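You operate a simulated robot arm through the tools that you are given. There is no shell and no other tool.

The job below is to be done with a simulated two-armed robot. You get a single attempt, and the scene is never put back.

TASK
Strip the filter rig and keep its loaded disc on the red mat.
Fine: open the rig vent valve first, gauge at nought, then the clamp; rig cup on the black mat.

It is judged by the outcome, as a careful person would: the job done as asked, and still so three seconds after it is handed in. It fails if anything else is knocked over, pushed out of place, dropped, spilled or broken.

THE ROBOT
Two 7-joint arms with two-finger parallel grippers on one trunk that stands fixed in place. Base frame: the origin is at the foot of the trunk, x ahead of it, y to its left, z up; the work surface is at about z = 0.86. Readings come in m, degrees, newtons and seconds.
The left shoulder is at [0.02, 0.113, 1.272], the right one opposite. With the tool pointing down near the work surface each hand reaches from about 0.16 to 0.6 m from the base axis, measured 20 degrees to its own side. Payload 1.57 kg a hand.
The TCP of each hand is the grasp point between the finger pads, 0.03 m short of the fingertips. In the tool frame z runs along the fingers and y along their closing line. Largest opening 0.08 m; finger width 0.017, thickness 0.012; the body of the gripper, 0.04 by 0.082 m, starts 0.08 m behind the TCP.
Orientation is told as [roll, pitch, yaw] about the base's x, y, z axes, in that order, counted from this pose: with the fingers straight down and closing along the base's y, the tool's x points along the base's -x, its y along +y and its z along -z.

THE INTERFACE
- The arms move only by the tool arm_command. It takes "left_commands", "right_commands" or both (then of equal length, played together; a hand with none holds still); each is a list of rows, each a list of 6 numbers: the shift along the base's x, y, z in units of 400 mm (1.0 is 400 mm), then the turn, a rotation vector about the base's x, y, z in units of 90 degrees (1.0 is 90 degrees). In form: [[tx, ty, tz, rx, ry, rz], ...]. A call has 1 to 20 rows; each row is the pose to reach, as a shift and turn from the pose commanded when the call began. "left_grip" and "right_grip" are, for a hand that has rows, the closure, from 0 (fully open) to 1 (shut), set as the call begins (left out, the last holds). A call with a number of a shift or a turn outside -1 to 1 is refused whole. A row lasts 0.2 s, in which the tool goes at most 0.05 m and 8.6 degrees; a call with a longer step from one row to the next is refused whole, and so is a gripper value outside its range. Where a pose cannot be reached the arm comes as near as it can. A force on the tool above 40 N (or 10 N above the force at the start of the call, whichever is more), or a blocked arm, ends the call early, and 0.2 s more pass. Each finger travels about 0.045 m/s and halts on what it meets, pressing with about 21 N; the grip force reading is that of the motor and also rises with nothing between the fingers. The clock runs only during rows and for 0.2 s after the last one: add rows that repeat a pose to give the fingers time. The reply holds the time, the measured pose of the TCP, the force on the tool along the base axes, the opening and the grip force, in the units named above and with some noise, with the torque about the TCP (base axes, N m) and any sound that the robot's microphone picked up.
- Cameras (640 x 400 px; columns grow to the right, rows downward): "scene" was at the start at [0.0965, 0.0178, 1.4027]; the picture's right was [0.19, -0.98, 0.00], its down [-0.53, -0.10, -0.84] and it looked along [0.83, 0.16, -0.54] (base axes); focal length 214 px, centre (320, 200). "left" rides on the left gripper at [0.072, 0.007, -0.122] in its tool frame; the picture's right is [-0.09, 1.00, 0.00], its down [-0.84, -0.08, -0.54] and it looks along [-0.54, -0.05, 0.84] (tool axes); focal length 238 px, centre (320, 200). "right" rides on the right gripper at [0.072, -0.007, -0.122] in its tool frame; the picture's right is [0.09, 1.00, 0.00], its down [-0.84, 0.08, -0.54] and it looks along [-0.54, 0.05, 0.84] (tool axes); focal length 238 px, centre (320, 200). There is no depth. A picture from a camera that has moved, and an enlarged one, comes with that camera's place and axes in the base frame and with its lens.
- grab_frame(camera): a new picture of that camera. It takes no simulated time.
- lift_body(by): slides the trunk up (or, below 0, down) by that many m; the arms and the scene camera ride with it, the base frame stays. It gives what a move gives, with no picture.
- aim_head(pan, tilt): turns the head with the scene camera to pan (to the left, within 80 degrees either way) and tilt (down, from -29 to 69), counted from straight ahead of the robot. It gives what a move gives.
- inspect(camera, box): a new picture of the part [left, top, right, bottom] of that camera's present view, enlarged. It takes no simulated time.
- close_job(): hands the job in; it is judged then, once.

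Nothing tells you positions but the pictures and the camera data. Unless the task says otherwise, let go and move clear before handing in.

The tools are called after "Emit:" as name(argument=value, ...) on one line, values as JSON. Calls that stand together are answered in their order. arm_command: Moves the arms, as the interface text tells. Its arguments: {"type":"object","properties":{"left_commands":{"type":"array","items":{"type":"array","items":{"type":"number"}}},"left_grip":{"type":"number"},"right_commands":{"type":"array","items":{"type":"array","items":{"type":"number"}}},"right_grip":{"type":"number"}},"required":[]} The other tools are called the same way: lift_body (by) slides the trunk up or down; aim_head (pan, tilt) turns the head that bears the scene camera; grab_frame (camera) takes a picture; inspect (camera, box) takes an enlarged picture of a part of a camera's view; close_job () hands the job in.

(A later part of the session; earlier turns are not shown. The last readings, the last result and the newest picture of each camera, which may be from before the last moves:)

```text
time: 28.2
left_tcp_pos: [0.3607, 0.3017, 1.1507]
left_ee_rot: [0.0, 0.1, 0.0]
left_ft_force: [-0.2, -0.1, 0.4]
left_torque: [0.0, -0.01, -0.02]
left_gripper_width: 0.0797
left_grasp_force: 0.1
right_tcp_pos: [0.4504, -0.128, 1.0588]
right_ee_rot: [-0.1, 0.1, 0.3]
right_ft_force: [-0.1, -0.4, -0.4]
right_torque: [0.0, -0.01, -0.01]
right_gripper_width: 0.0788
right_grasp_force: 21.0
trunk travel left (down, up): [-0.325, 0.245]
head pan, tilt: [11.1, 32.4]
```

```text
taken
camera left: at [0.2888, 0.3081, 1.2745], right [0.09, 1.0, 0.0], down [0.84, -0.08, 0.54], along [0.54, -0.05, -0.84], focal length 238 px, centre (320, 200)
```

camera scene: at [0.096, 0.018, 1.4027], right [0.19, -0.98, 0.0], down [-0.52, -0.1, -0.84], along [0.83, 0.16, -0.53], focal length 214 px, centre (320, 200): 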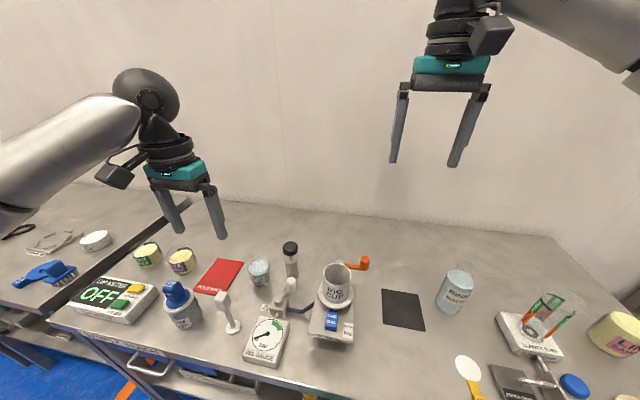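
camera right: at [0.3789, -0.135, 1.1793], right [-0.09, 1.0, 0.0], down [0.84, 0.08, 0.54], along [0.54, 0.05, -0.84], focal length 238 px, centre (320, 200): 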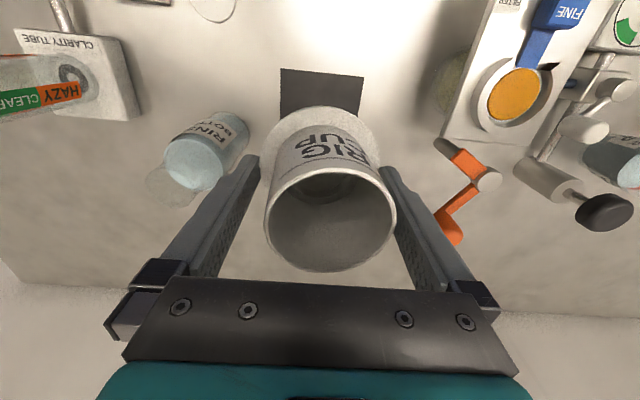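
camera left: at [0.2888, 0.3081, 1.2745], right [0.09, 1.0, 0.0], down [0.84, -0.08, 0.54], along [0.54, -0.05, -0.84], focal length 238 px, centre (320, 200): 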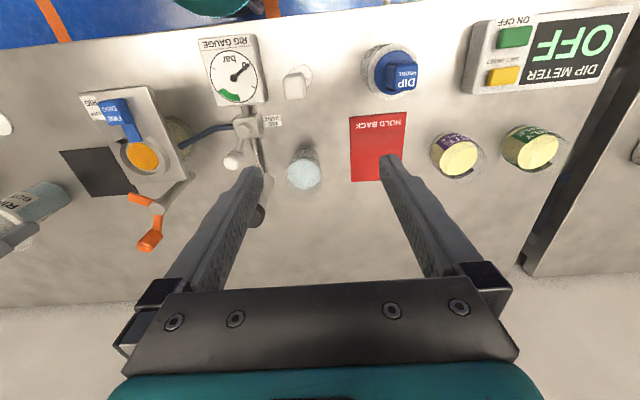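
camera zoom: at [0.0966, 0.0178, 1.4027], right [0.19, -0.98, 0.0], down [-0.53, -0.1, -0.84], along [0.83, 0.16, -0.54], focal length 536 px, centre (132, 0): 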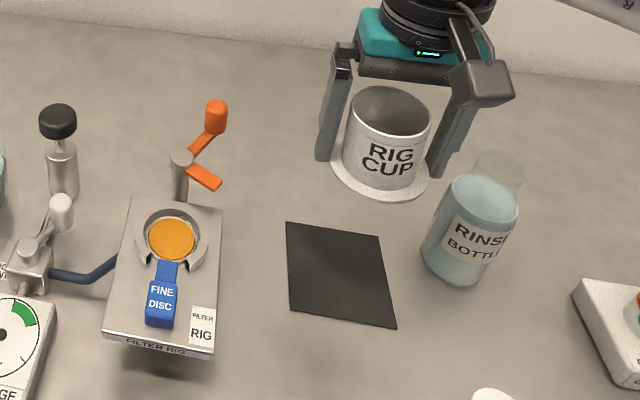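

The cup is over the mat (mat centre about 0.451, −0.1305). I'll lower it to about 10 mm above the mat and check.

Emit:
arm_command(right_commands=[[0, -0.003, -0.06, 0, 0, 0], [0, -0.006, -0.13, 0, 0, 0], [0, -0.006, -0.2, 0, 0, 0], [0, -0.006, -0.27, 0, 0, 0], [0, -0.006, -0.33, 0, 0, 0], [0, -0.006, -0.37, 0, 0, 0], [0, -0.006, -0.37, 0, 0, 0]], right_grip=0.15)

Emit:
inspect(camera="scene", box=[350, 230, 470, 350])

Emit:
grab_frame(camera="right")

```text
time: 29.8
left_tcp_pos: [0.3601, 0.302, 1.1512]
left_ee_rot: [-0.1, 0.0, 0.0]
left_ft_force: [0.1, 0.4, 0.1]
left_torque: [0.01, 0.02, -0.01]
left_gripper_width: 0.0802
left_grasp_force: 0.1
right_tcp_pos: [0.4493, -0.1319, 0.9103]
right_ee_rot: [0.0, 0.0, 0.2]
right_ft_force: [0.0, -0.4, 0.0]
right_torque: [0.03, 0.0, 0.0]
right_gripper_width: 0.0788
right_grasp_force: 21.0
trunk travel left (down, up): [-0.325, 0.245]
head pan, tilt: [11.1, 32.4]
```

```text
3.33 times, centred on (410, 290) of scene
camera zoom: at [0.0965, 0.0177, 1.4027], right [0.19, -0.98, 0.0], down [-0.53, -0.1, -0.84], along [0.83, 0.16, -0.54], focal length 715 px, centre (20, -100)
```

zoom: 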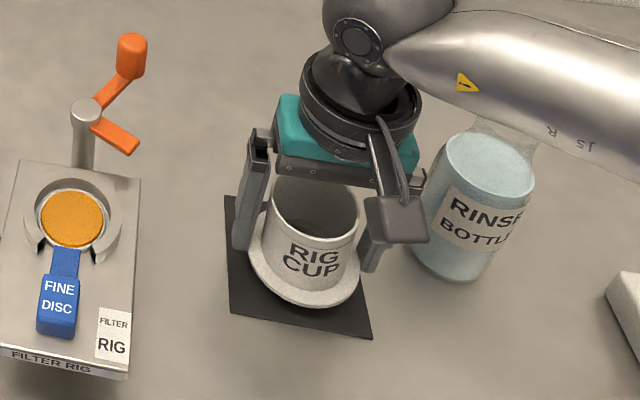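

```text
taken
camera right: at [0.3779, -0.1378, 1.0307], right [-0.1, 1.0, 0.0], down [0.84, 0.08, 0.54], along [0.54, 0.05, -0.84], focal length 238 px, centre (320, 200)
```

right: 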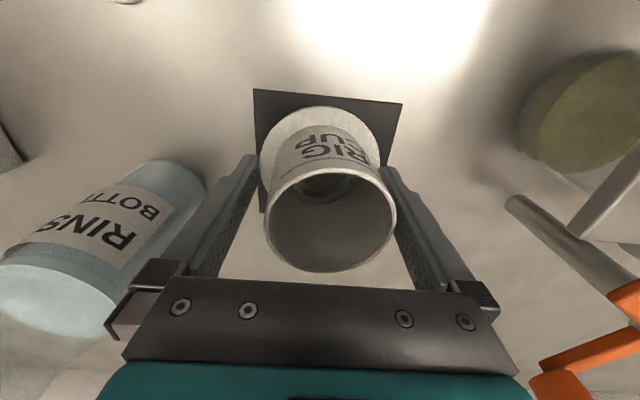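

The cup is about 18 mm above the mat, and the arm is clear of the rinse bottle. I'll lower it slowly until it touches.

Emit:
arm_command(right_commands=[[0.003, 0.002, -0.0125, 0, 0, 0], [0.003, 0.002, -0.025, 0, 0, 0], [0.003, 0.002, -0.033, 0, 0, 0], [0.003, 0.002, -0.04, 0, 0, 0], [0.003, 0.002, -0.045, 0, 0, 0]], right_grip=0.15)

Emit:
inspect(camera="scene", box=[380, 260, 430, 340])

Emit:
grab_frame(camera="right")

```text
time: 31.0
left_tcp_pos: [0.3602, 0.3006, 1.1526]
left_ee_rot: [0.1, 0.0, 0.0]
left_ft_force: [0.0, 0.0, 0.2]
left_torque: [-0.02, -0.01, 0.03]
left_gripper_width: 0.08
left_grasp_force: 0.1
right_tcp_pos: [0.4509, -0.1319, 0.8927]
right_ee_rot: [0.0, -0.4, 0.1]
right_ft_force: [2.1, -7.4, 21.8]
right_torque: [0.18, 0.13, 0.12]
right_gripper_width: 0.079
right_grasp_force: 20.8
trunk travel left (down, up): [-0.325, 0.245]
head pan, tilt: [11.1, 32.4]
```

```text
5.00 times, centred on (405, 300) of scene
camera zoom: at [0.0949, 0.0175, 1.403], right [0.19, -0.98, 0.0], down [-0.52, -0.1, -0.85], along [0.83, 0.16, -0.53], focal length 1072 px, centre (-105, -300)
```

zoom: 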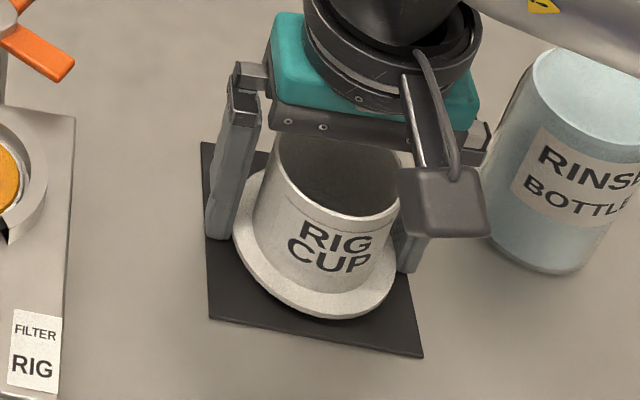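

```text
taken
camera right: at [0.3789, -0.137, 1.0139], right [-0.09, 1.0, 0.0], down [0.83, 0.08, 0.55], along [0.55, 0.05, -0.84], focal length 238 px, centre (320, 200)
```

right: 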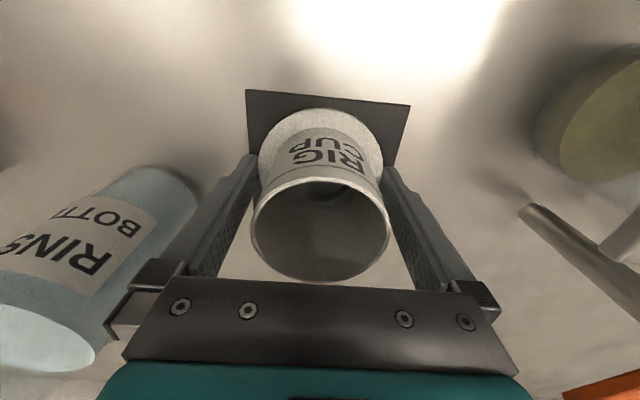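

It has touched down. I'll relieve the pressure by about 1 mm, then open the fingers and look.

Emit:
arm_command(right_commands=[[0, 0, 0.006, 0, 0, 0], [0, 0, 0.006, 0, 0, 0]], right_grip=0.15)

Emit:
inspect(camera="scene", box=[380, 260, 430, 340])

Emit:
inspect(camera="right", box=[240, 80, 420, 280])

```text
time: 31.6
left_tcp_pos: [0.3609, 0.3014, 1.1516]
left_ee_rot: [0.0, -0.1, 0.0]
left_ft_force: [0.1, 0.4, 0.6]
left_torque: [0.01, -0.02, -0.03]
left_gripper_width: 0.08
left_grasp_force: 0.0
right_tcp_pos: [0.4497, -0.1299, 0.8929]
right_ee_rot: [0.2, 0.1, 0.3]
right_ft_force: [2.1, -0.6, 5.5]
right_torque: [-0.04, -0.15, 0.01]
right_gripper_width: 0.0788
right_grasp_force: 20.7
trunk travel left (down, up): [-0.325, 0.245]
head pan, tilt: [11.1, 32.4]
```

```text
5.00 times, centred on (405, 300) of scene
camera zoom: at [0.0964, 0.0177, 1.4026], right [0.19, -0.98, 0.0], down [-0.53, -0.1, -0.84], along [0.83, 0.16, -0.54], focal length 1072 px, centre (-105, -300)
```

zoom: 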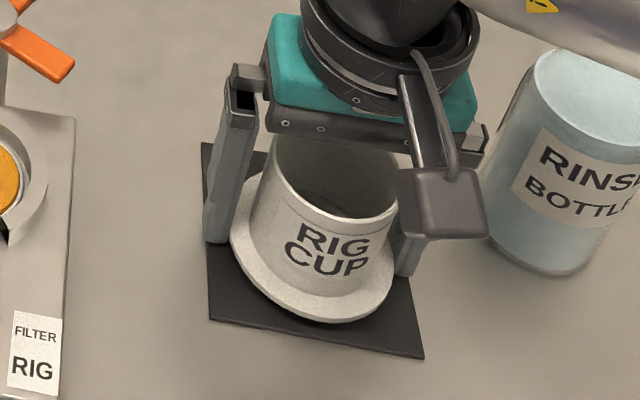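

```text
2.00 times, centred on (330, 180) of right
camera zoom: at [0.3783, -0.1355, 1.0146], right [-0.1, 1.0, 0.0], down [0.84, 0.08, 0.54], along [0.54, 0.05, -0.84], focal length 477 px, centre (300, 240)
```

zoom: 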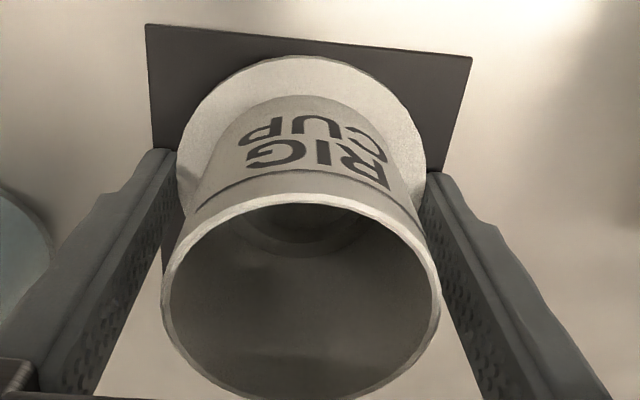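

Pressing on the mat levelled the cup (it had been tilted about 7° in the grip, which caused the jam). I'll open the fingers fully now.

Emit:
arm_command(right_commands=[[0, 0, 0, 0, 0, 0], [0, 0, 0, 0, 0, 0]], right_grip=0.0)

Emit:
inspect(camera="scene", box=[380, 260, 430, 340])

Emit:
inspect(camera="right", box=[240, 80, 420, 280])

```text
time: 32.2
left_tcp_pos: [0.3605, 0.3014, 1.1522]
left_ee_rot: [0.0, 0.0, 0.0]
left_ft_force: [-0.1, -0.4, 0.4]
left_torque: [-0.02, -0.04, 0.0]
left_gripper_width: 0.08
left_grasp_force: 0.1
right_tcp_pos: [0.4506, -0.1306, 0.8938]
right_ee_rot: [0.0, 0.1, 0.1]
right_ft_force: [0.0, 1.1, -0.8]
right_torque: [0.0, 0.0, -0.03]
right_gripper_width: 0.0799
right_grasp_force: 0.0
trunk travel left (down, up): [-0.325, 0.245]
head pan, tilt: [11.1, 32.4]
```

```text
5.00 times, centred on (405, 300) of scene
camera zoom: at [0.0965, 0.0177, 1.4026], right [0.19, -0.98, 0.0], down [-0.53, -0.1, -0.84], along [0.83, 0.16, -0.54], focal length 1072 px, centre (-105, -300)
```

zoom: 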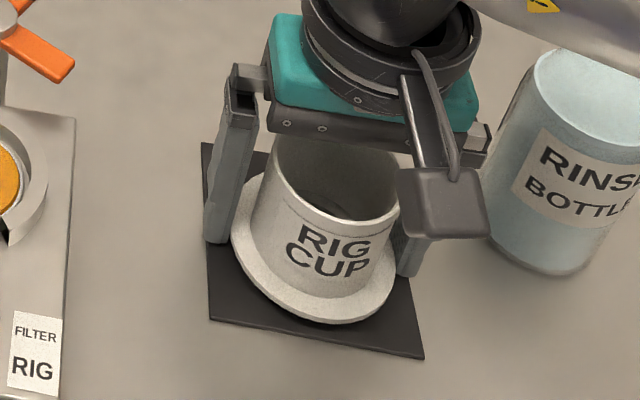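

```text
2.00 times, centred on (330, 180) of right
camera zoom: at [0.3784, -0.1359, 1.0148], right [-0.1, 1.0, 0.0], down [0.84, 0.08, 0.54], along [0.54, 0.05, -0.84], focal length 477 px, centre (300, 240)
```

zoom: 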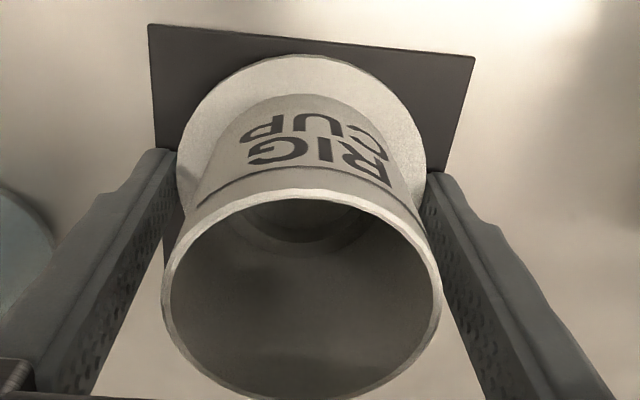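

The force is zero and the cup sits on the mat. I'll raise very slightly (8 mm) to see whether it stays down.

Emit:
arm_command(right_commands=[[0, 0, 0.005, 0, 0, 0], [0, 0, 0.01, 0, 0, 0], [0, 0, 0.015, 0, 0, 0], [0, 0, 0.02, 0, 0, 0]], right_grip=0.0)

Emit:
inspect(camera="scene", box=[380, 260, 430, 340])

Emit:
inspect(camera="right", box=[240, 80, 420, 280])

```text
time: 33.2
left_tcp_pos: [0.3602, 0.3017, 1.1521]
left_ee_rot: [-0.1, 0.0, -0.1]
left_ft_force: [0.9, 1.0, -0.4]
left_torque: [-0.04, 0.03, 0.01]
left_gripper_width: 0.08
left_grasp_force: 0.1
right_tcp_pos: [0.4507, -0.1304, 0.9024]
right_ee_rot: [0.0, 0.0, 0.1]
right_ft_force: [0.8, -0.1, -0.5]
right_torque: [0.0, -0.02, 0.02]
right_gripper_width: 0.0798
right_grasp_force: 0.0
trunk travel left (down, up): [-0.325, 0.245]
head pan, tilt: [11.1, 32.4]
```

```text
5.00 times, centred on (405, 300) of scene
camera zoom: at [0.0965, 0.0178, 1.4027], right [0.19, -0.98, 0.0], down [-0.53, -0.1, -0.84], along [0.83, 0.16, -0.54], focal length 1072 px, centre (-105, -300)
```

zoom: 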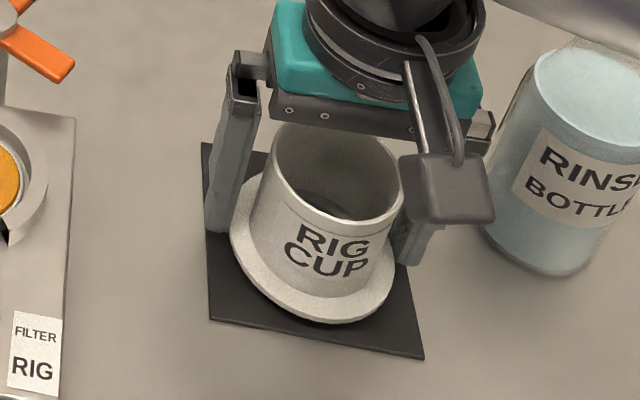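

```text
2.00 times, centred on (330, 180) of right
camera zoom: at [0.3788, -0.1354, 1.023], right [-0.09, 1.0, 0.0], down [0.84, 0.08, 0.54], along [0.54, 0.05, -0.84], focal length 477 px, centre (300, 240)
```

zoom: 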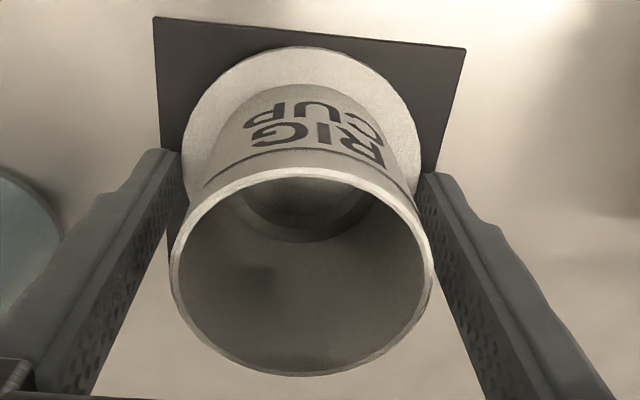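

The cup stays on the mat while the hand rises. I'll go on up until well clear.

Emit:
arm_command(right_commands=[[0, 0, 0.01, 0, 0, 0], [0, 0, 0.02, 0, 0, 0], [0, 0, 0.035, 0, 0, 0], [0, 0, 0.05, 0, 0, 0], [0, 0, 0.08, 0, 0, 0], [0, 0, 0.13, 0, 0, 0], [0, 0, 0.2, 0, 0, 0], [0, 0, 0.28, 0, 0, 0], [0, 0, 0.36, 0, 0, 0]], right_grip=0.0)

Emit:
inspect(camera="scene", box=[330, 230, 470, 350])

Emit:
grab_frame(camera="right")

Emit:
inspect(camera="left", box=[20, 60, 200, 240])

```text
time: 35.2
left_tcp_pos: [0.3608, 0.3002, 1.1524]
left_ee_rot: [-0.1, 0.1, 0.0]
left_ft_force: [0.0, 0.3, 0.2]
left_torque: [-0.02, -0.01, 0.03]
left_gripper_width: 0.0801
left_grasp_force: 0.0
right_tcp_pos: [0.4503, -0.1332, 1.0473]
right_ee_rot: [0.0, -0.1, 0.2]
right_ft_force: [0.0, -0.8, -0.1]
right_torque: [0.02, -0.02, -0.01]
right_gripper_width: 0.0799
right_grasp_force: 0.1
trunk travel left (down, up): [-0.325, 0.245]
head pan, tilt: [11.1, 32.4]
```

```text
3.33 times, centred on (400, 290) of scene
camera zoom: at [0.0964, 0.0179, 1.4027], right [0.19, -0.98, 0.0], down [-0.53, -0.1, -0.84], along [0.83, 0.16, -0.54], focal length 715 px, centre (53, -100)
```

zoom: 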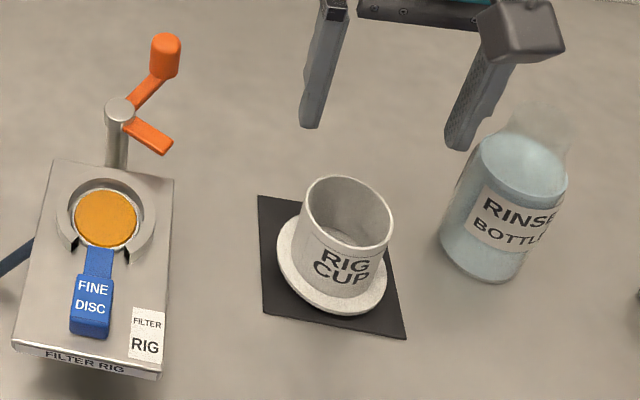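

```text
taken
camera right: at [0.378, -0.1389, 1.1687], right [-0.1, 1.0, 0.0], down [0.84, 0.08, 0.54], along [0.54, 0.05, -0.84], focal length 238 px, centre (320, 200)
```

right: 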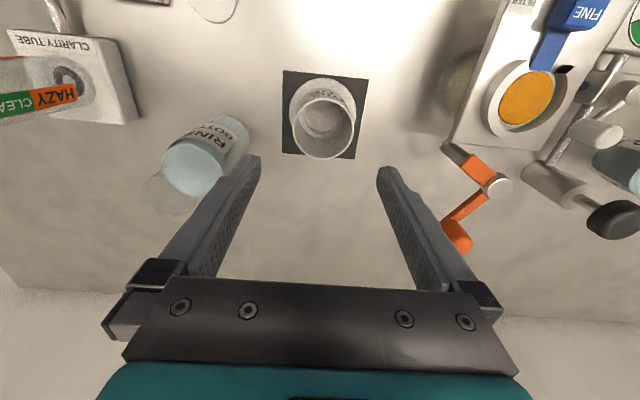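

```text
2.22 times, centred on (110, 150) of left
camera zoom: at [0.2886, 0.3082, 1.2745], right [0.09, 1.0, 0.0], down [0.84, -0.08, 0.54], along [0.54, -0.05, -0.84], focal length 530 px, centre (787, 311)
```

zoom: 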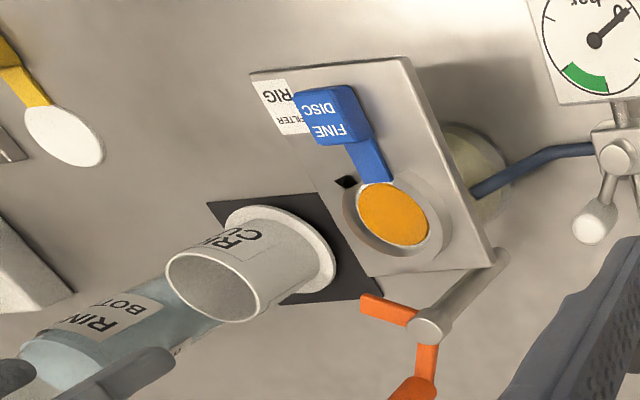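

The rig cup stands upright on the black mat. Next I'll park the right arm up and out of the way and bring the left hand over the blue FINE DISC tab.

Emit:
arm_command(left_commands=[[-0.006, -0.065, 0, 0, 0, 0], [-0.012, -0.13, 0, 0, 0, 0], [-0.018, -0.2, 0, 0, 0, 0], [-0.025, -0.27, 0, 0, 0, 0], [-0.032, -0.34, 0, 0, 0, 0], [-0.04, -0.41, 0, 0, 0, 0], [-0.048, -0.48, -0.02, 0, 0, 0], [-0.055, -0.55, -0.05, 0, 0, 0], [-0.06, -0.61, -0.08, 0, 0, 0], [-0.0625, -0.6525, -0.1, 0, 0, 0]], right_commands=[[0, 0, 0.05, 0, 0, 0], [0, -0.03, 0.1, 0, 0, 0], [-0.01, -0.06, 0.15, 0, 0, 0], [-0.02, -0.09, 0.2, 0, 0, 0], [-0.03, -0.12, 0.25, 0, 0, 0], [-0.05, -0.15, 0.28, 0, 0, 0], [-0.06, -0.18, 0.3, 0, 0, 0], [-0.08, -0.2, 0.32, 0, 0, 0], [-0.09, -0.22, 0.34, 0, 0, 0], [-0.1, -0.24, 0.35, 0, 0, 0]], left_grip=0.0, right_grip=0.0)

Emit:
grab_frame(camera="left")

Emit:
grab_frame(camera="scene")

Emit:
grab_frame(camera="right")

```text
time: 37.4
left_tcp_pos: [0.3332, 0.0403, 1.1124]
left_ee_rot: [0.0, 0.0, 0.1]
left_ft_force: [0.4, -0.6, 0.1]
left_torque: [0.01, -0.02, -0.04]
left_gripper_width: 0.08
left_grasp_force: 0.1
right_tcp_pos: [0.4116, -0.2276, 1.1844]
right_ee_rot: [0.0, 0.0, 0.2]
right_ft_force: [-0.3, 0.2, 0.2]
right_torque: [0.01, 0.0, 0.01]
right_gripper_width: 0.0802
right_grasp_force: 0.0
trunk travel left (down, up): [-0.325, 0.245]
head pan, tilt: [11.1, 32.4]
```

```text
taken
camera left: at [0.2614, 0.0465, 1.2351], right [0.09, 1.0, 0.0], down [0.84, -0.08, 0.54], along [0.54, -0.05, -0.84], focal length 238 px, centre (320, 200)
```

left: 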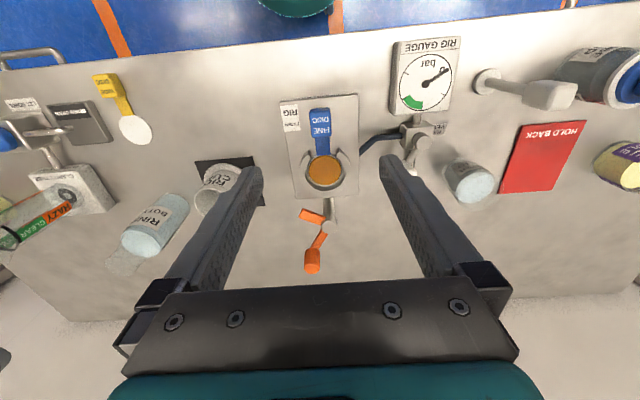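

```text
taken
camera scene: at [0.0965, 0.0174, 1.4027], right [0.19, -0.98, 0.0], down [-0.53, -0.1, -0.84], along [0.83, 0.16, -0.54], focal length 214 px, centre (320, 200)
```

scene: 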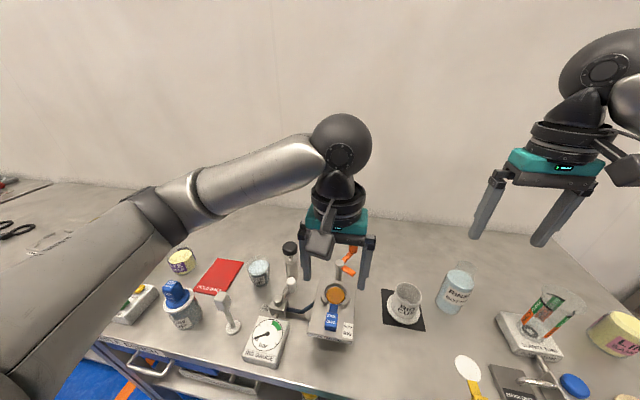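

```text
taken
camera right: at [0.3396, -0.2332, 1.3062], right [-0.09, 1.0, 0.0], down [0.84, 0.08, 0.54], along [0.54, 0.05, -0.84], focal length 238 px, centre (320, 200)
```

right: 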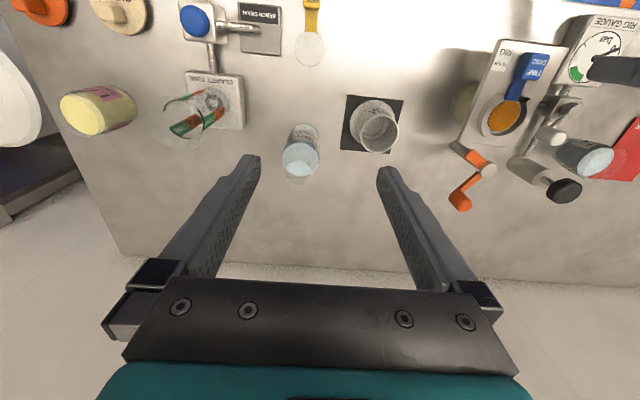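

Everything is in order. I'll zoom in on the tab and disc from several cameras to fix the grasp point and height.

Emit:
inspect(camera="left", box=[290, 90, 365, 200])

Emit:
inspect(camera="scene", box=[305, 275, 360, 350])

Emit:
inspect(camera="right", box=[470, 30, 570, 160])

```text
3.64 times, centred on (328, 145) of left
camera zoom: at [0.2614, 0.0465, 1.2351], right [0.09, 1.0, 0.0], down [0.84, -0.08, 0.54], along [0.54, -0.05, -0.84], focal length 867 px, centre (293, 400)
```

zoom: 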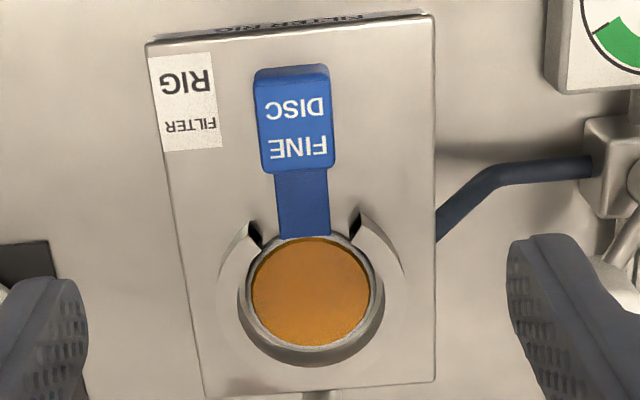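

```text
5.33 times, centred on (332, 312) of scene
camera zoom: at [0.0965, 0.0174, 1.4027], right [0.19, -0.98, 0.0], down [-0.53, -0.1, -0.84], along [0.83, 0.16, -0.54], focal length 1144 px, centre (253, -400)
```

zoom: 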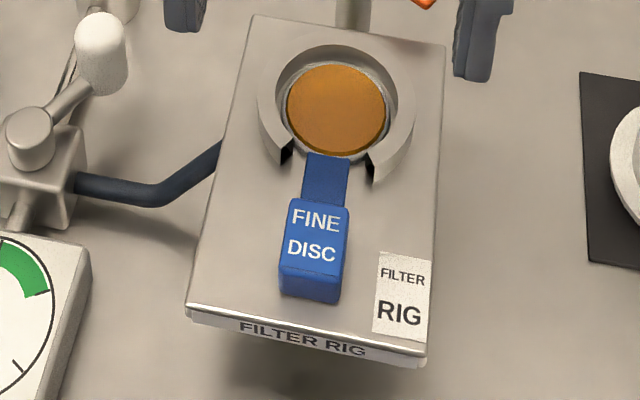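

```text
3.08 times, centred on (520, 95) of right
camera zoom: at [0.3396, -0.2332, 1.3062], right [-0.09, 1.0, 0.0], down [0.84, 0.08, 0.54], along [0.54, 0.05, -0.84], focal length 733 px, centre (-295, 523)
```

zoom: 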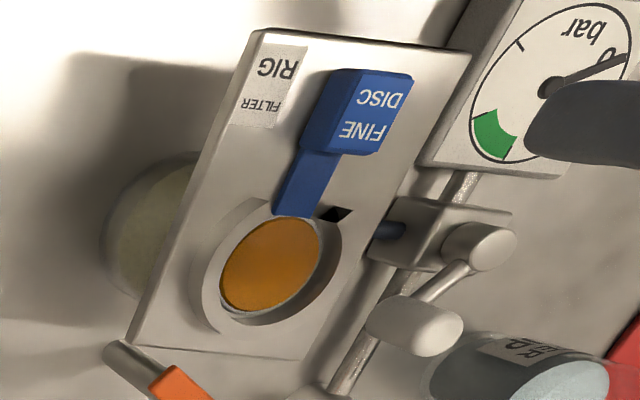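

The tab block sits at (0.336, 0.0405) with its top at about 0.959, roughly 24 mm wide, and the disc lies straight ahead of it in +x. I'll go down with the fingers half open and check before gripping.

Emit:
arm_command(left_commands=[[0.004, 0, -0.06, 0, 0, 0], [0.007, 0.0005, -0.13, 0, 0, 0], [0.007, 0.0005, -0.2, 0, 0, 0], [0.007, 0.0005, -0.25, 0, 0, 0], [0.007, 0.0005, -0.28, 0, 0, 0], [0.007, 0.0005, -0.28, 0, 0, 0]], left_grip=0.375)

Emit:
grab_frame(camera="left")

Emit:
inspect(camera="scene", box=[290, 250, 380, 350])

Emit:
inspect(camera="right", box=[470, 20, 590, 160])

```text
time: 38.8
left_tcp_pos: [0.339, 0.042, 0.9991]
left_ee_rot: [0.0, 0.0, 0.1]
left_ft_force: [-0.5, -0.5, 0.5]
left_torque: [-0.04, -0.01, -0.01]
left_gripper_width: 0.05
left_grasp_force: 0.0
right_tcp_pos: [0.4119, -0.2275, 1.1848]
right_ee_rot: [0.0, 0.1, 0.2]
right_ft_force: [-0.6, 0.4, 0.7]
right_torque: [-0.01, -0.01, 0.04]
right_gripper_width: 0.0801
right_grasp_force: 0.1
trunk travel left (down, up): [-0.325, 0.245]
head pan, tilt: [11.1, 32.4]
```

```text
taken
camera left: at [0.2671, 0.0491, 1.1228], right [0.09, 1.0, 0.0], down [0.84, -0.08, 0.54], along [0.54, -0.05, -0.84], focal length 238 px, centre (320, 200)
```

left: 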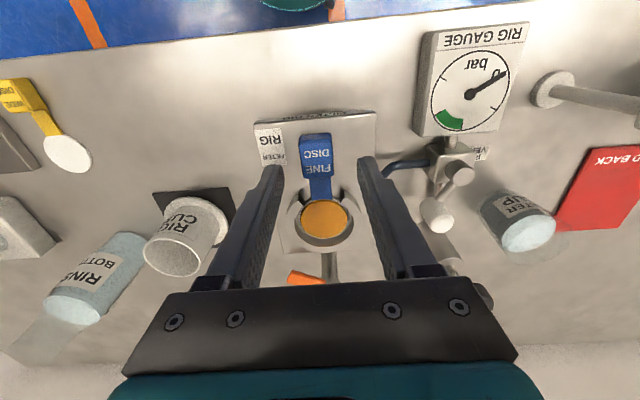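

```text
4.00 times, centred on (335, 300) of scene
camera zoom: at [0.0965, 0.0177, 1.4027], right [0.19, -0.98, 0.0], down [-0.53, -0.1, -0.84], along [0.83, 0.16, -0.54], focal length 858 px, centre (260, -200)
```

zoom: 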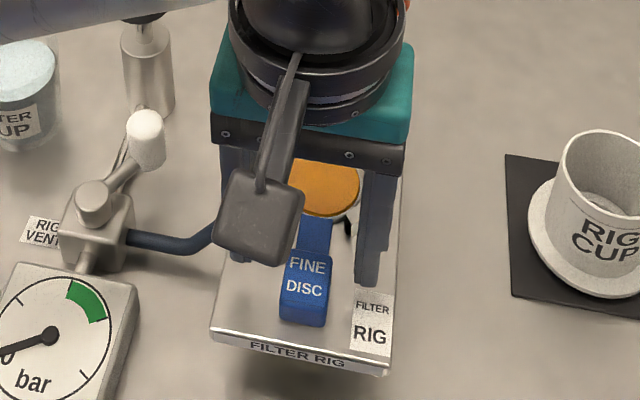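

```text
2.86 times, centred on (530, 90) of right
camera zoom: at [0.3397, -0.2327, 1.3062], right [-0.09, 1.0, 0.0], down [0.84, 0.08, 0.54], along [0.54, 0.05, -0.84], focal length 681 px, centre (-280, 514)
```

zoom: 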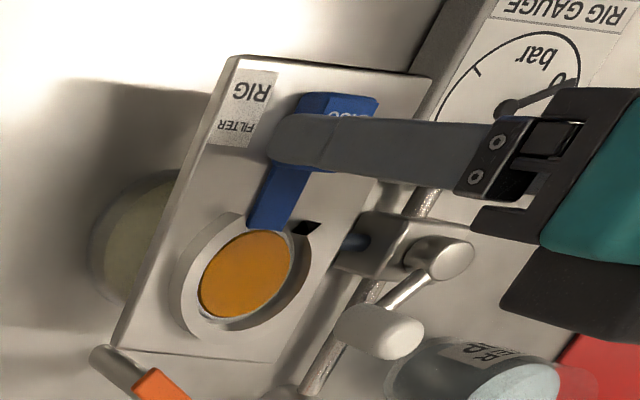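

The fingers straddle the tab well. I'll shift back about 4 mm in x, lower to grip height (tips about 5–8 mm above the plate) and close.

Emit:
arm_command(left_commands=[[-0.01, -0.003, -0.02, 0, 0, 0], [-0.01, -0.003, -0.04, 0, 0, 0], [-0.01, -0.003, -0.06, 0, 0, 0]], left_grip=0.375)

Emit:
inspect(camera="right", box=[490, 30, 560, 110])

Emit:
inspect(camera="left", box=[240, 80, 400, 260])

Emit:
inspect(camera="scene", box=[290, 250, 380, 350])

```text
time: 39.6
left_tcp_pos: [0.3352, 0.0397, 0.9769]
left_ee_rot: [0.1, -0.1, 0.0]
left_ft_force: [-0.4, -0.1, 0.4]
left_torque: [0.01, -0.05, -0.01]
left_gripper_width: 0.0498
left_grasp_force: 0.1
right_tcp_pos: [0.4111, -0.2269, 1.1848]
right_ee_rot: [0.0, -0.1, 0.1]
right_ft_force: [-0.2, 0.1, 0.0]
right_torque: [0.03, 0.0, 0.04]
right_gripper_width: 0.08
right_grasp_force: 0.1
trunk travel left (down, up): [-0.325, 0.245]
head pan, tilt: [11.1, 32.4]
```

```text
5.00 times, centred on (525, 70) of right
camera zoom: at [0.3397, -0.2326, 1.3062], right [-0.09, 1.0, 0.0], down [0.84, 0.08, 0.54], along [0.54, 0.05, -0.84], focal length 1192 px, centre (-705, 850)
```

zoom: 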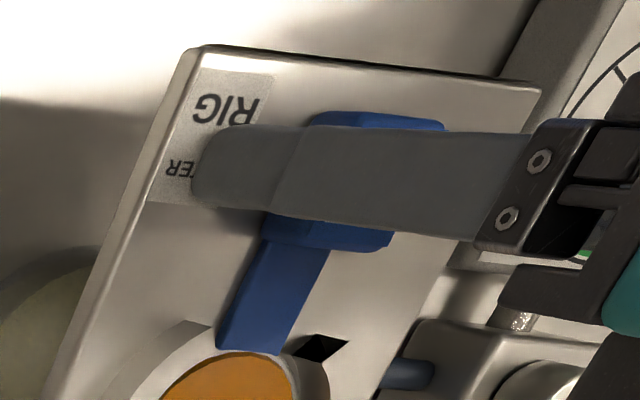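

```text
2.22 times, centred on (320, 170) of left
camera zoom: at [0.2629, 0.047, 1.0992], right [0.09, 1.0, 0.0], down [0.84, -0.08, 0.54], along [0.54, -0.05, -0.84], focal length 530 px, centre (320, 267)
```

zoom: 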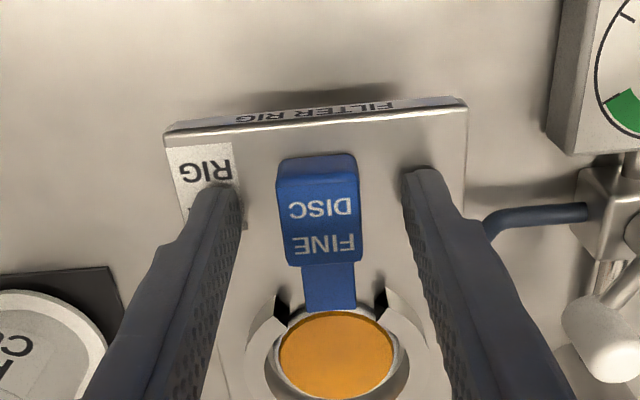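

```text
4.00 times, centred on (335, 300) of scene
camera zoom: at [0.0965, 0.0178, 1.4027], right [0.19, -0.98, 0.0], down [-0.53, -0.1, -0.84], along [0.83, 0.16, -0.54], focal length 858 px, centre (260, -200)
```

zoom: 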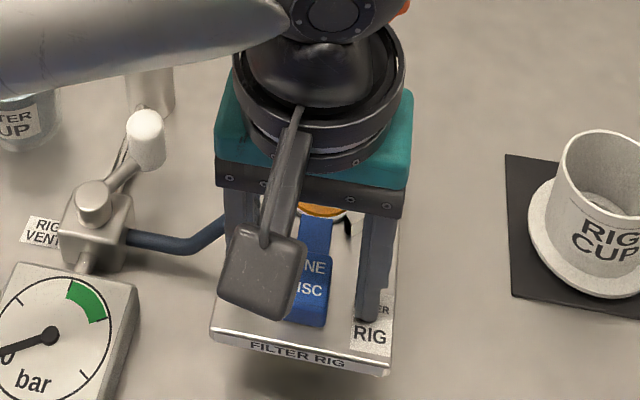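

The tab is centred between the fingers. I'll go 4 mm lower and close on it.

Emit:
arm_command(left_commands=[[0, 0.001, -0.01, 0, 0, 0], [0, 0.001, -0.01, 0, 0, 0]], left_grip=0.5)

Emit:
arm_command(left_commands=[[0, 0, 0, 0, 0, 0], [0, 0, 0, 0, 0, 0], [0, 0, 0, 0, 0, 0]], left_grip=0.85)

Emit:
inspect(camera="left", box=[240, 80, 400, 260])

Emit:
inspect(camera="right", box=[490, 30, 560, 110])

```text
time: 40.2
left_tcp_pos: [0.3344, 0.0391, 0.975]
left_ee_rot: [-0.1, -0.3, 0.1]
left_ft_force: [-1.4, 1.4, 24.2]
left_torque: [0.66, 0.22, -0.09]
left_gripper_width: 0.0413
left_grasp_force: 0.8
right_tcp_pos: [0.4107, -0.2266, 1.1854]
right_ee_rot: [-0.1, -0.2, 0.1]
right_ft_force: [0.1, -0.1, 1.0]
right_torque: [0.0, 0.02, 0.02]
right_gripper_width: 0.0799
right_grasp_force: 0.1
trunk travel left (down, up): [-0.325, 0.245]
head pan, tilt: [11.1, 32.4]
```

```text
time: 41.0
left_tcp_pos: [0.3342, 0.0412, 0.976]
left_ee_rot: [-0.2, -0.3, 0.0]
left_ft_force: [-1.4, 10.7, 38.1]
left_torque: [0.57, 0.36, -0.09]
left_gripper_width: 0.0233
left_grasp_force: 20.8
right_tcp_pos: [0.4104, -0.2252, 1.186]
right_ee_rot: [0.0, 0.0, 0.0]
right_ft_force: [0.4, 0.1, 0.0]
right_torque: [0.0, -0.05, 0.02]
right_gripper_width: 0.0804
right_grasp_force: 0.0
trunk travel left (down, up): [-0.325, 0.245]
head pan, tilt: [11.1, 32.4]
```

```text
2.22 times, centred on (320, 170) of left
camera zoom: at [0.2617, 0.0479, 1.0973], right [0.09, 1.0, 0.0], down [0.83, -0.07, 0.55], along [0.54, -0.05, -0.84], focal length 530 px, centre (320, 267)
```

zoom: 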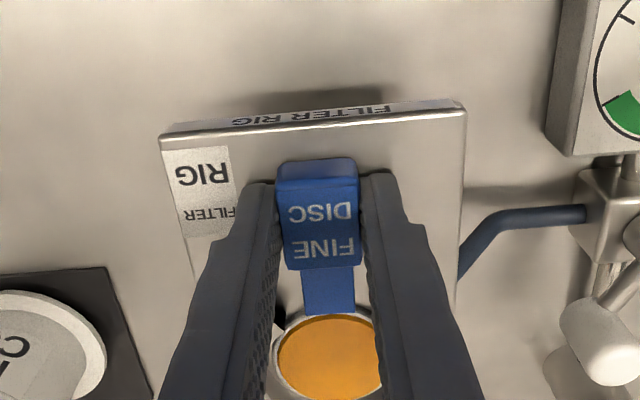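

```text
5.00 times, centred on (525, 70) of right
camera zoom: at [0.3377, -0.2317, 1.3071], right [-0.09, 1.0, 0.0], down [0.84, 0.08, 0.54], along [0.54, 0.05, -0.84], focal length 1192 px, centre (-705, 850)
```

zoom: 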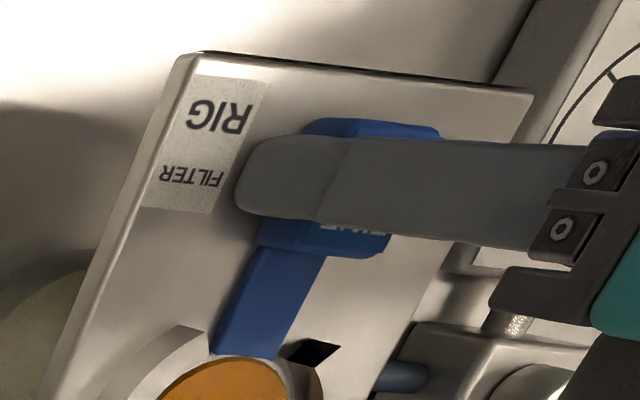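

The fingertips rest on the plate (top near 0.945), pressing it a little, and the tab is gripped at 0.0233 m. I'll lift gently straight up to relieve that and raise the disc out of its seat.

Emit:
arm_command(left_commands=[[0, 0, 0.008, 0, 0, 0], [0, 0, 0.014, 0, 0, 0], [0, 0, 0.02, 0, 0, 0], [0, 0, 0.03, 0, 0, 0], [0, 0, 0.04, 0, 0, 0]], left_grip=0.85)

Emit:
inspect(camera="left", box=[240, 80, 400, 260])

Emit:
inspect(camera="right", box=[470, 20, 590, 160])

Emit:
inspect(camera="scene", box=[290, 250, 380, 350])

```text
time: 42.2
left_tcp_pos: [0.3358, 0.0389, 0.987]
left_ee_rot: [0.0, 0.2, 0.0]
left_ft_force: [0.5, -0.5, 0.3]
left_torque: [-0.01, 0.0, 0.01]
left_gripper_width: 0.0227
left_grasp_force: 20.9
right_tcp_pos: [0.4125, -0.2268, 1.1846]
right_ee_rot: [0.0, 0.0, 0.1]
right_ft_force: [0.2, -0.5, -0.1]
right_torque: [0.02, 0.0, -0.02]
right_gripper_width: 0.0798
right_grasp_force: 0.0
trunk travel left (down, up): [-0.325, 0.245]
head pan, tilt: [11.1, 32.4]
```

```text
2.22 times, centred on (320, 170) of left
camera zoom: at [0.2624, 0.0466, 1.1102], right [0.09, 1.0, 0.0], down [0.84, -0.08, 0.54], along [0.54, -0.05, -0.84], focal length 530 px, centre (320, 267)
```

zoom: 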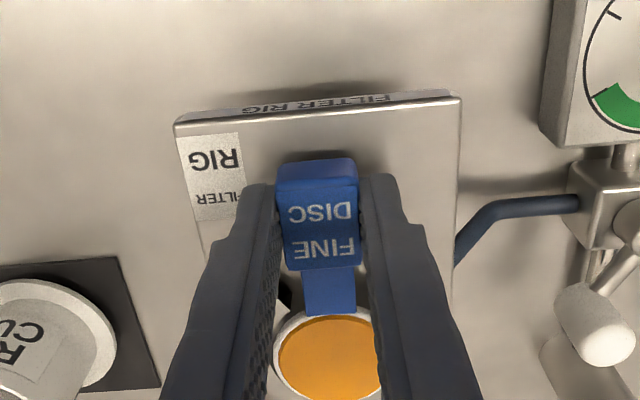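

```text
2.86 times, centred on (530, 90) of right
camera zoom: at [0.3396, -0.2326, 1.3062], right [-0.09, 1.0, 0.0], down [0.84, 0.08, 0.54], along [0.54, 0.05, -0.84], focal length 681 px, centre (-280, 514)
```

zoom: 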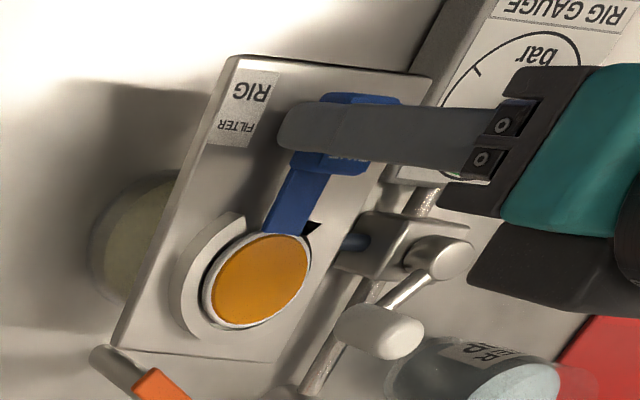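

```text
4.00 times, centred on (335, 300) of scene
camera zoom: at [0.0965, 0.0178, 1.4027], right [0.19, -0.98, 0.0], down [-0.53, -0.1, -0.84], along [0.83, 0.16, -0.54], focal length 858 px, centre (260, -200)
```

zoom: 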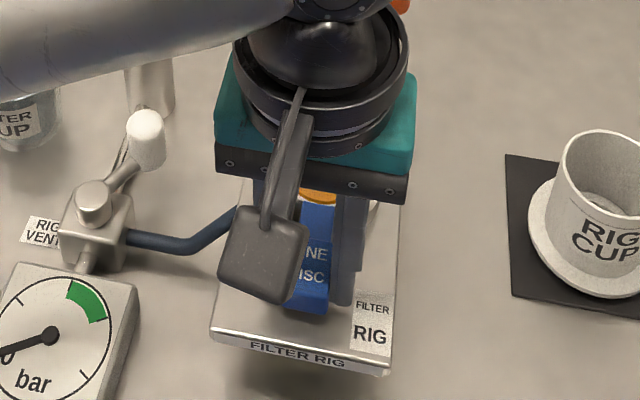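

The disc is out of its seat and level, with the tab firmly held. I'll lift it well above everything on the bench.

Emit:
arm_command(left_commands=[[0, 0, 0.03, 0, 0, 0], [0, 0, 0.07, 0, 0, 0], [0, 0, 0.12, 0, 0, 0], [0, 0, 0.18, 0, 0, 0], [0, 0, 0.24, 0, 0, 0], [0, 0, 0.3, 0, 0, 0], [0, 0, 0.34, 0, 0, 0]], left_grip=0.85)

Emit:
grab_frame(camera="left")

Emit:
inspect(camera="right", box=[440, 0, 640, 200])

Emit:
grab_frame(camera="scene")

```text
time: 43.8
left_tcp_pos: [0.3353, 0.0388, 1.1234]
left_ee_rot: [0.0, 0.2, -0.1]
left_ft_force: [0.2, -0.3, 0.3]
left_torque: [0.0, -0.04, 0.03]
left_gripper_width: 0.0229
left_grasp_force: 20.7
right_tcp_pos: [0.4118, -0.2273, 1.1846]
right_ee_rot: [-0.1, -0.1, 0.0]
right_ft_force: [-0.6, -0.1, 0.3]
right_torque: [0.01, -0.02, 0.02]
right_gripper_width: 0.08
right_grasp_force: 0.1
trunk travel left (down, up): [-0.325, 0.245]
head pan, tilt: [11.1, 32.4]
```

```text
taken
camera left: at [0.2624, 0.0464, 1.2462], right [0.09, 1.0, 0.0], down [0.84, -0.08, 0.54], along [0.54, -0.05, -0.84], focal length 238 px, centre (320, 200)
```

left: 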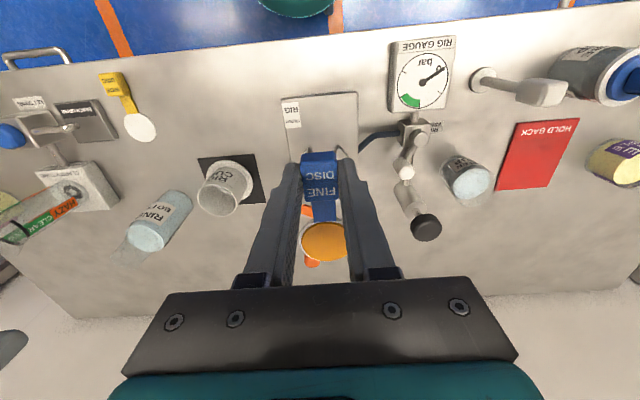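

```text
2.00 times, centred on (540, 100) of right
camera zoom: at [0.3396, -0.2327, 1.3062], right [-0.09, 1.0, 0.0], down [0.84, 0.08, 0.54], along [0.54, 0.05, -0.84], focal length 477 px, centre (-120, 400)
```

zoom: 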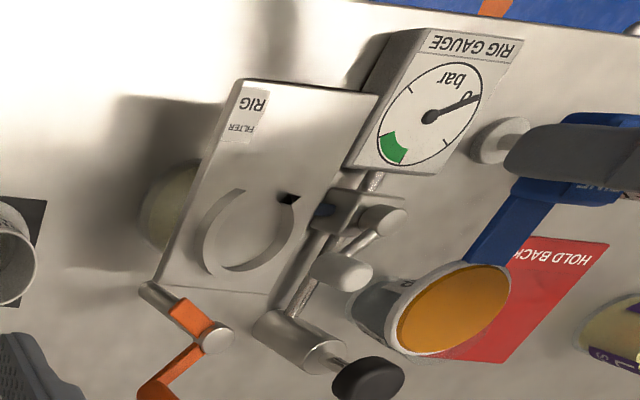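

```text
taken
camera scene: at [0.0965, 0.0177, 1.4027], right [0.19, -0.98, 0.0], down [-0.53, -0.1, -0.84], along [0.83, 0.16, -0.54], focal length 214 px, centre (320, 200)
```

scene: 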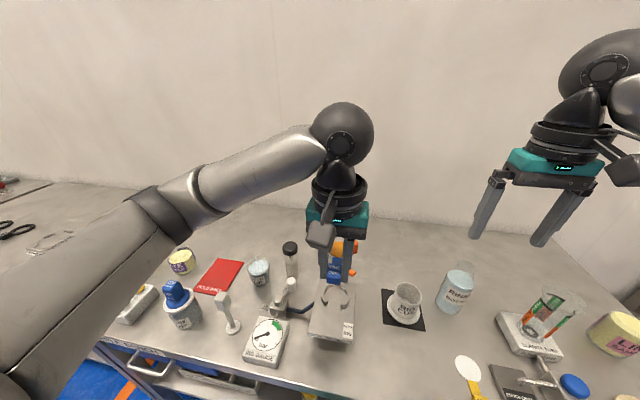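

The disc is level and secure. I'll carry it at this height to above the red mat, turning 45° so the hand's camera stays away from the dip-probe handle and the whole disc fits on the mat.

Emit:
arm_command(left_commands=[[0.01, 0.04, 0, 0, 0, 0], [0.023, 0.1, 0, 0, 0, -0.03], [0.04, 0.17, 0, 0, 0, -0.07], [0.057, 0.24, 0, 0, 0, -0.11], [0.074, 0.31, 0, 0, 0, -0.15], [0.09, 0.38, 0, 0, 0, -0.19], [0.107, 0.45, 0, 0, 0, -0.23], [0.124, 0.52, 0, 0, 0, -0.27], [0.141, 0.59, 0, 0, 0, -0.31], [0.158, 0.66, 0, 0, 0, -0.35], [0.175, 0.73, 0, 0, 0, -0.39], [0.192, 0.8, 0, 0, 0, -0.43], [0.21, 0.87, 0, 0, 0, -0.46], [0.222, 0.93, 0, 0, 0, -0.49], [0.23, 0.9625, 0, 0, 0, -0.5], [0.23, 0.9625, 0, 0, 0, -0.5]], left_grip=0.85)

Emit:
grab_frame(camera="left")

Emit:
grab_frame(camera="scene")

Emit:
grab_frame(camera="right")

```text
time: 47.2
left_tcp_pos: [0.4271, 0.4264, 1.1236]
left_ee_rot: [0.0, -0.1, -45.0]
left_ft_force: [0.0, -0.4, -0.3]
left_torque: [-0.01, 0.02, -0.01]
left_gripper_width: 0.0226
left_grasp_force: 21.5
right_tcp_pos: [0.4118, -0.2272, 1.1853]
right_ee_rot: [0.1, 0.0, 0.1]
right_ft_force: [0.5, 0.6, -0.7]
right_torque: [0.04, -0.04, -0.01]
right_gripper_width: 0.08
right_grasp_force: 0.0
trunk travel left (down, up): [-0.325, 0.245]
head pan, tilt: [11.1, 32.4]
```

```text
taken
camera left: at [0.3808, 0.4827, 1.2466], right [0.77, 0.64, 0.0], down [0.54, -0.65, 0.54], along [0.35, -0.42, -0.84], focal length 238 px, centre (320, 200)
```

left: 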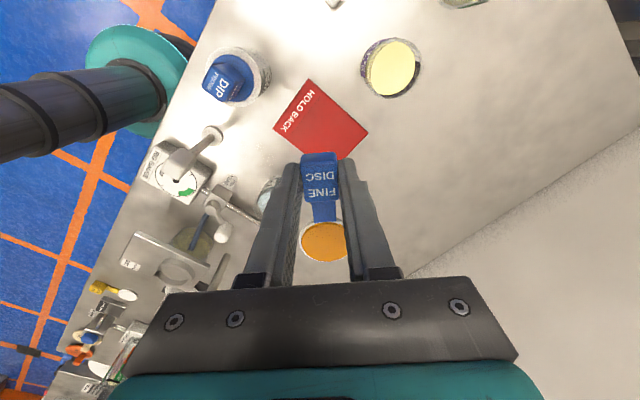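

```text
taken
camera scene: at [0.0965, 0.0177, 1.4027], right [0.19, -0.98, 0.0], down [-0.53, -0.1, -0.84], along [0.83, 0.16, -0.54], focal length 214 px, centre (320, 200)
```

scene: 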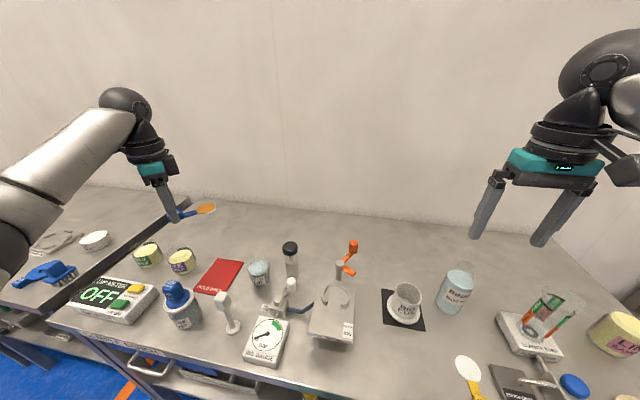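

```text
taken
camera right: at [0.3397, -0.2327, 1.3062], right [-0.09, 1.0, 0.0], down [0.84, 0.08, 0.54], along [0.54, 0.05, -0.84], focal length 238 px, centre (320, 200)
```

right: 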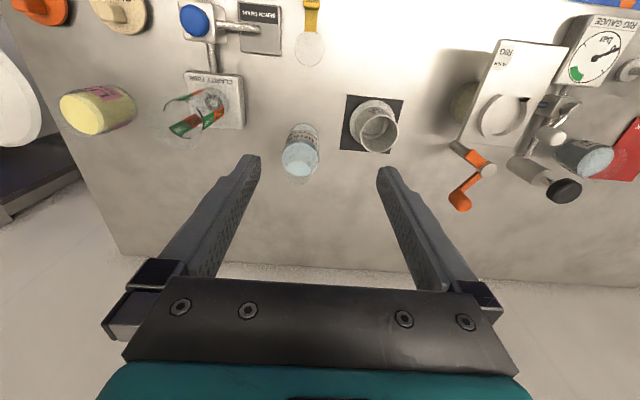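

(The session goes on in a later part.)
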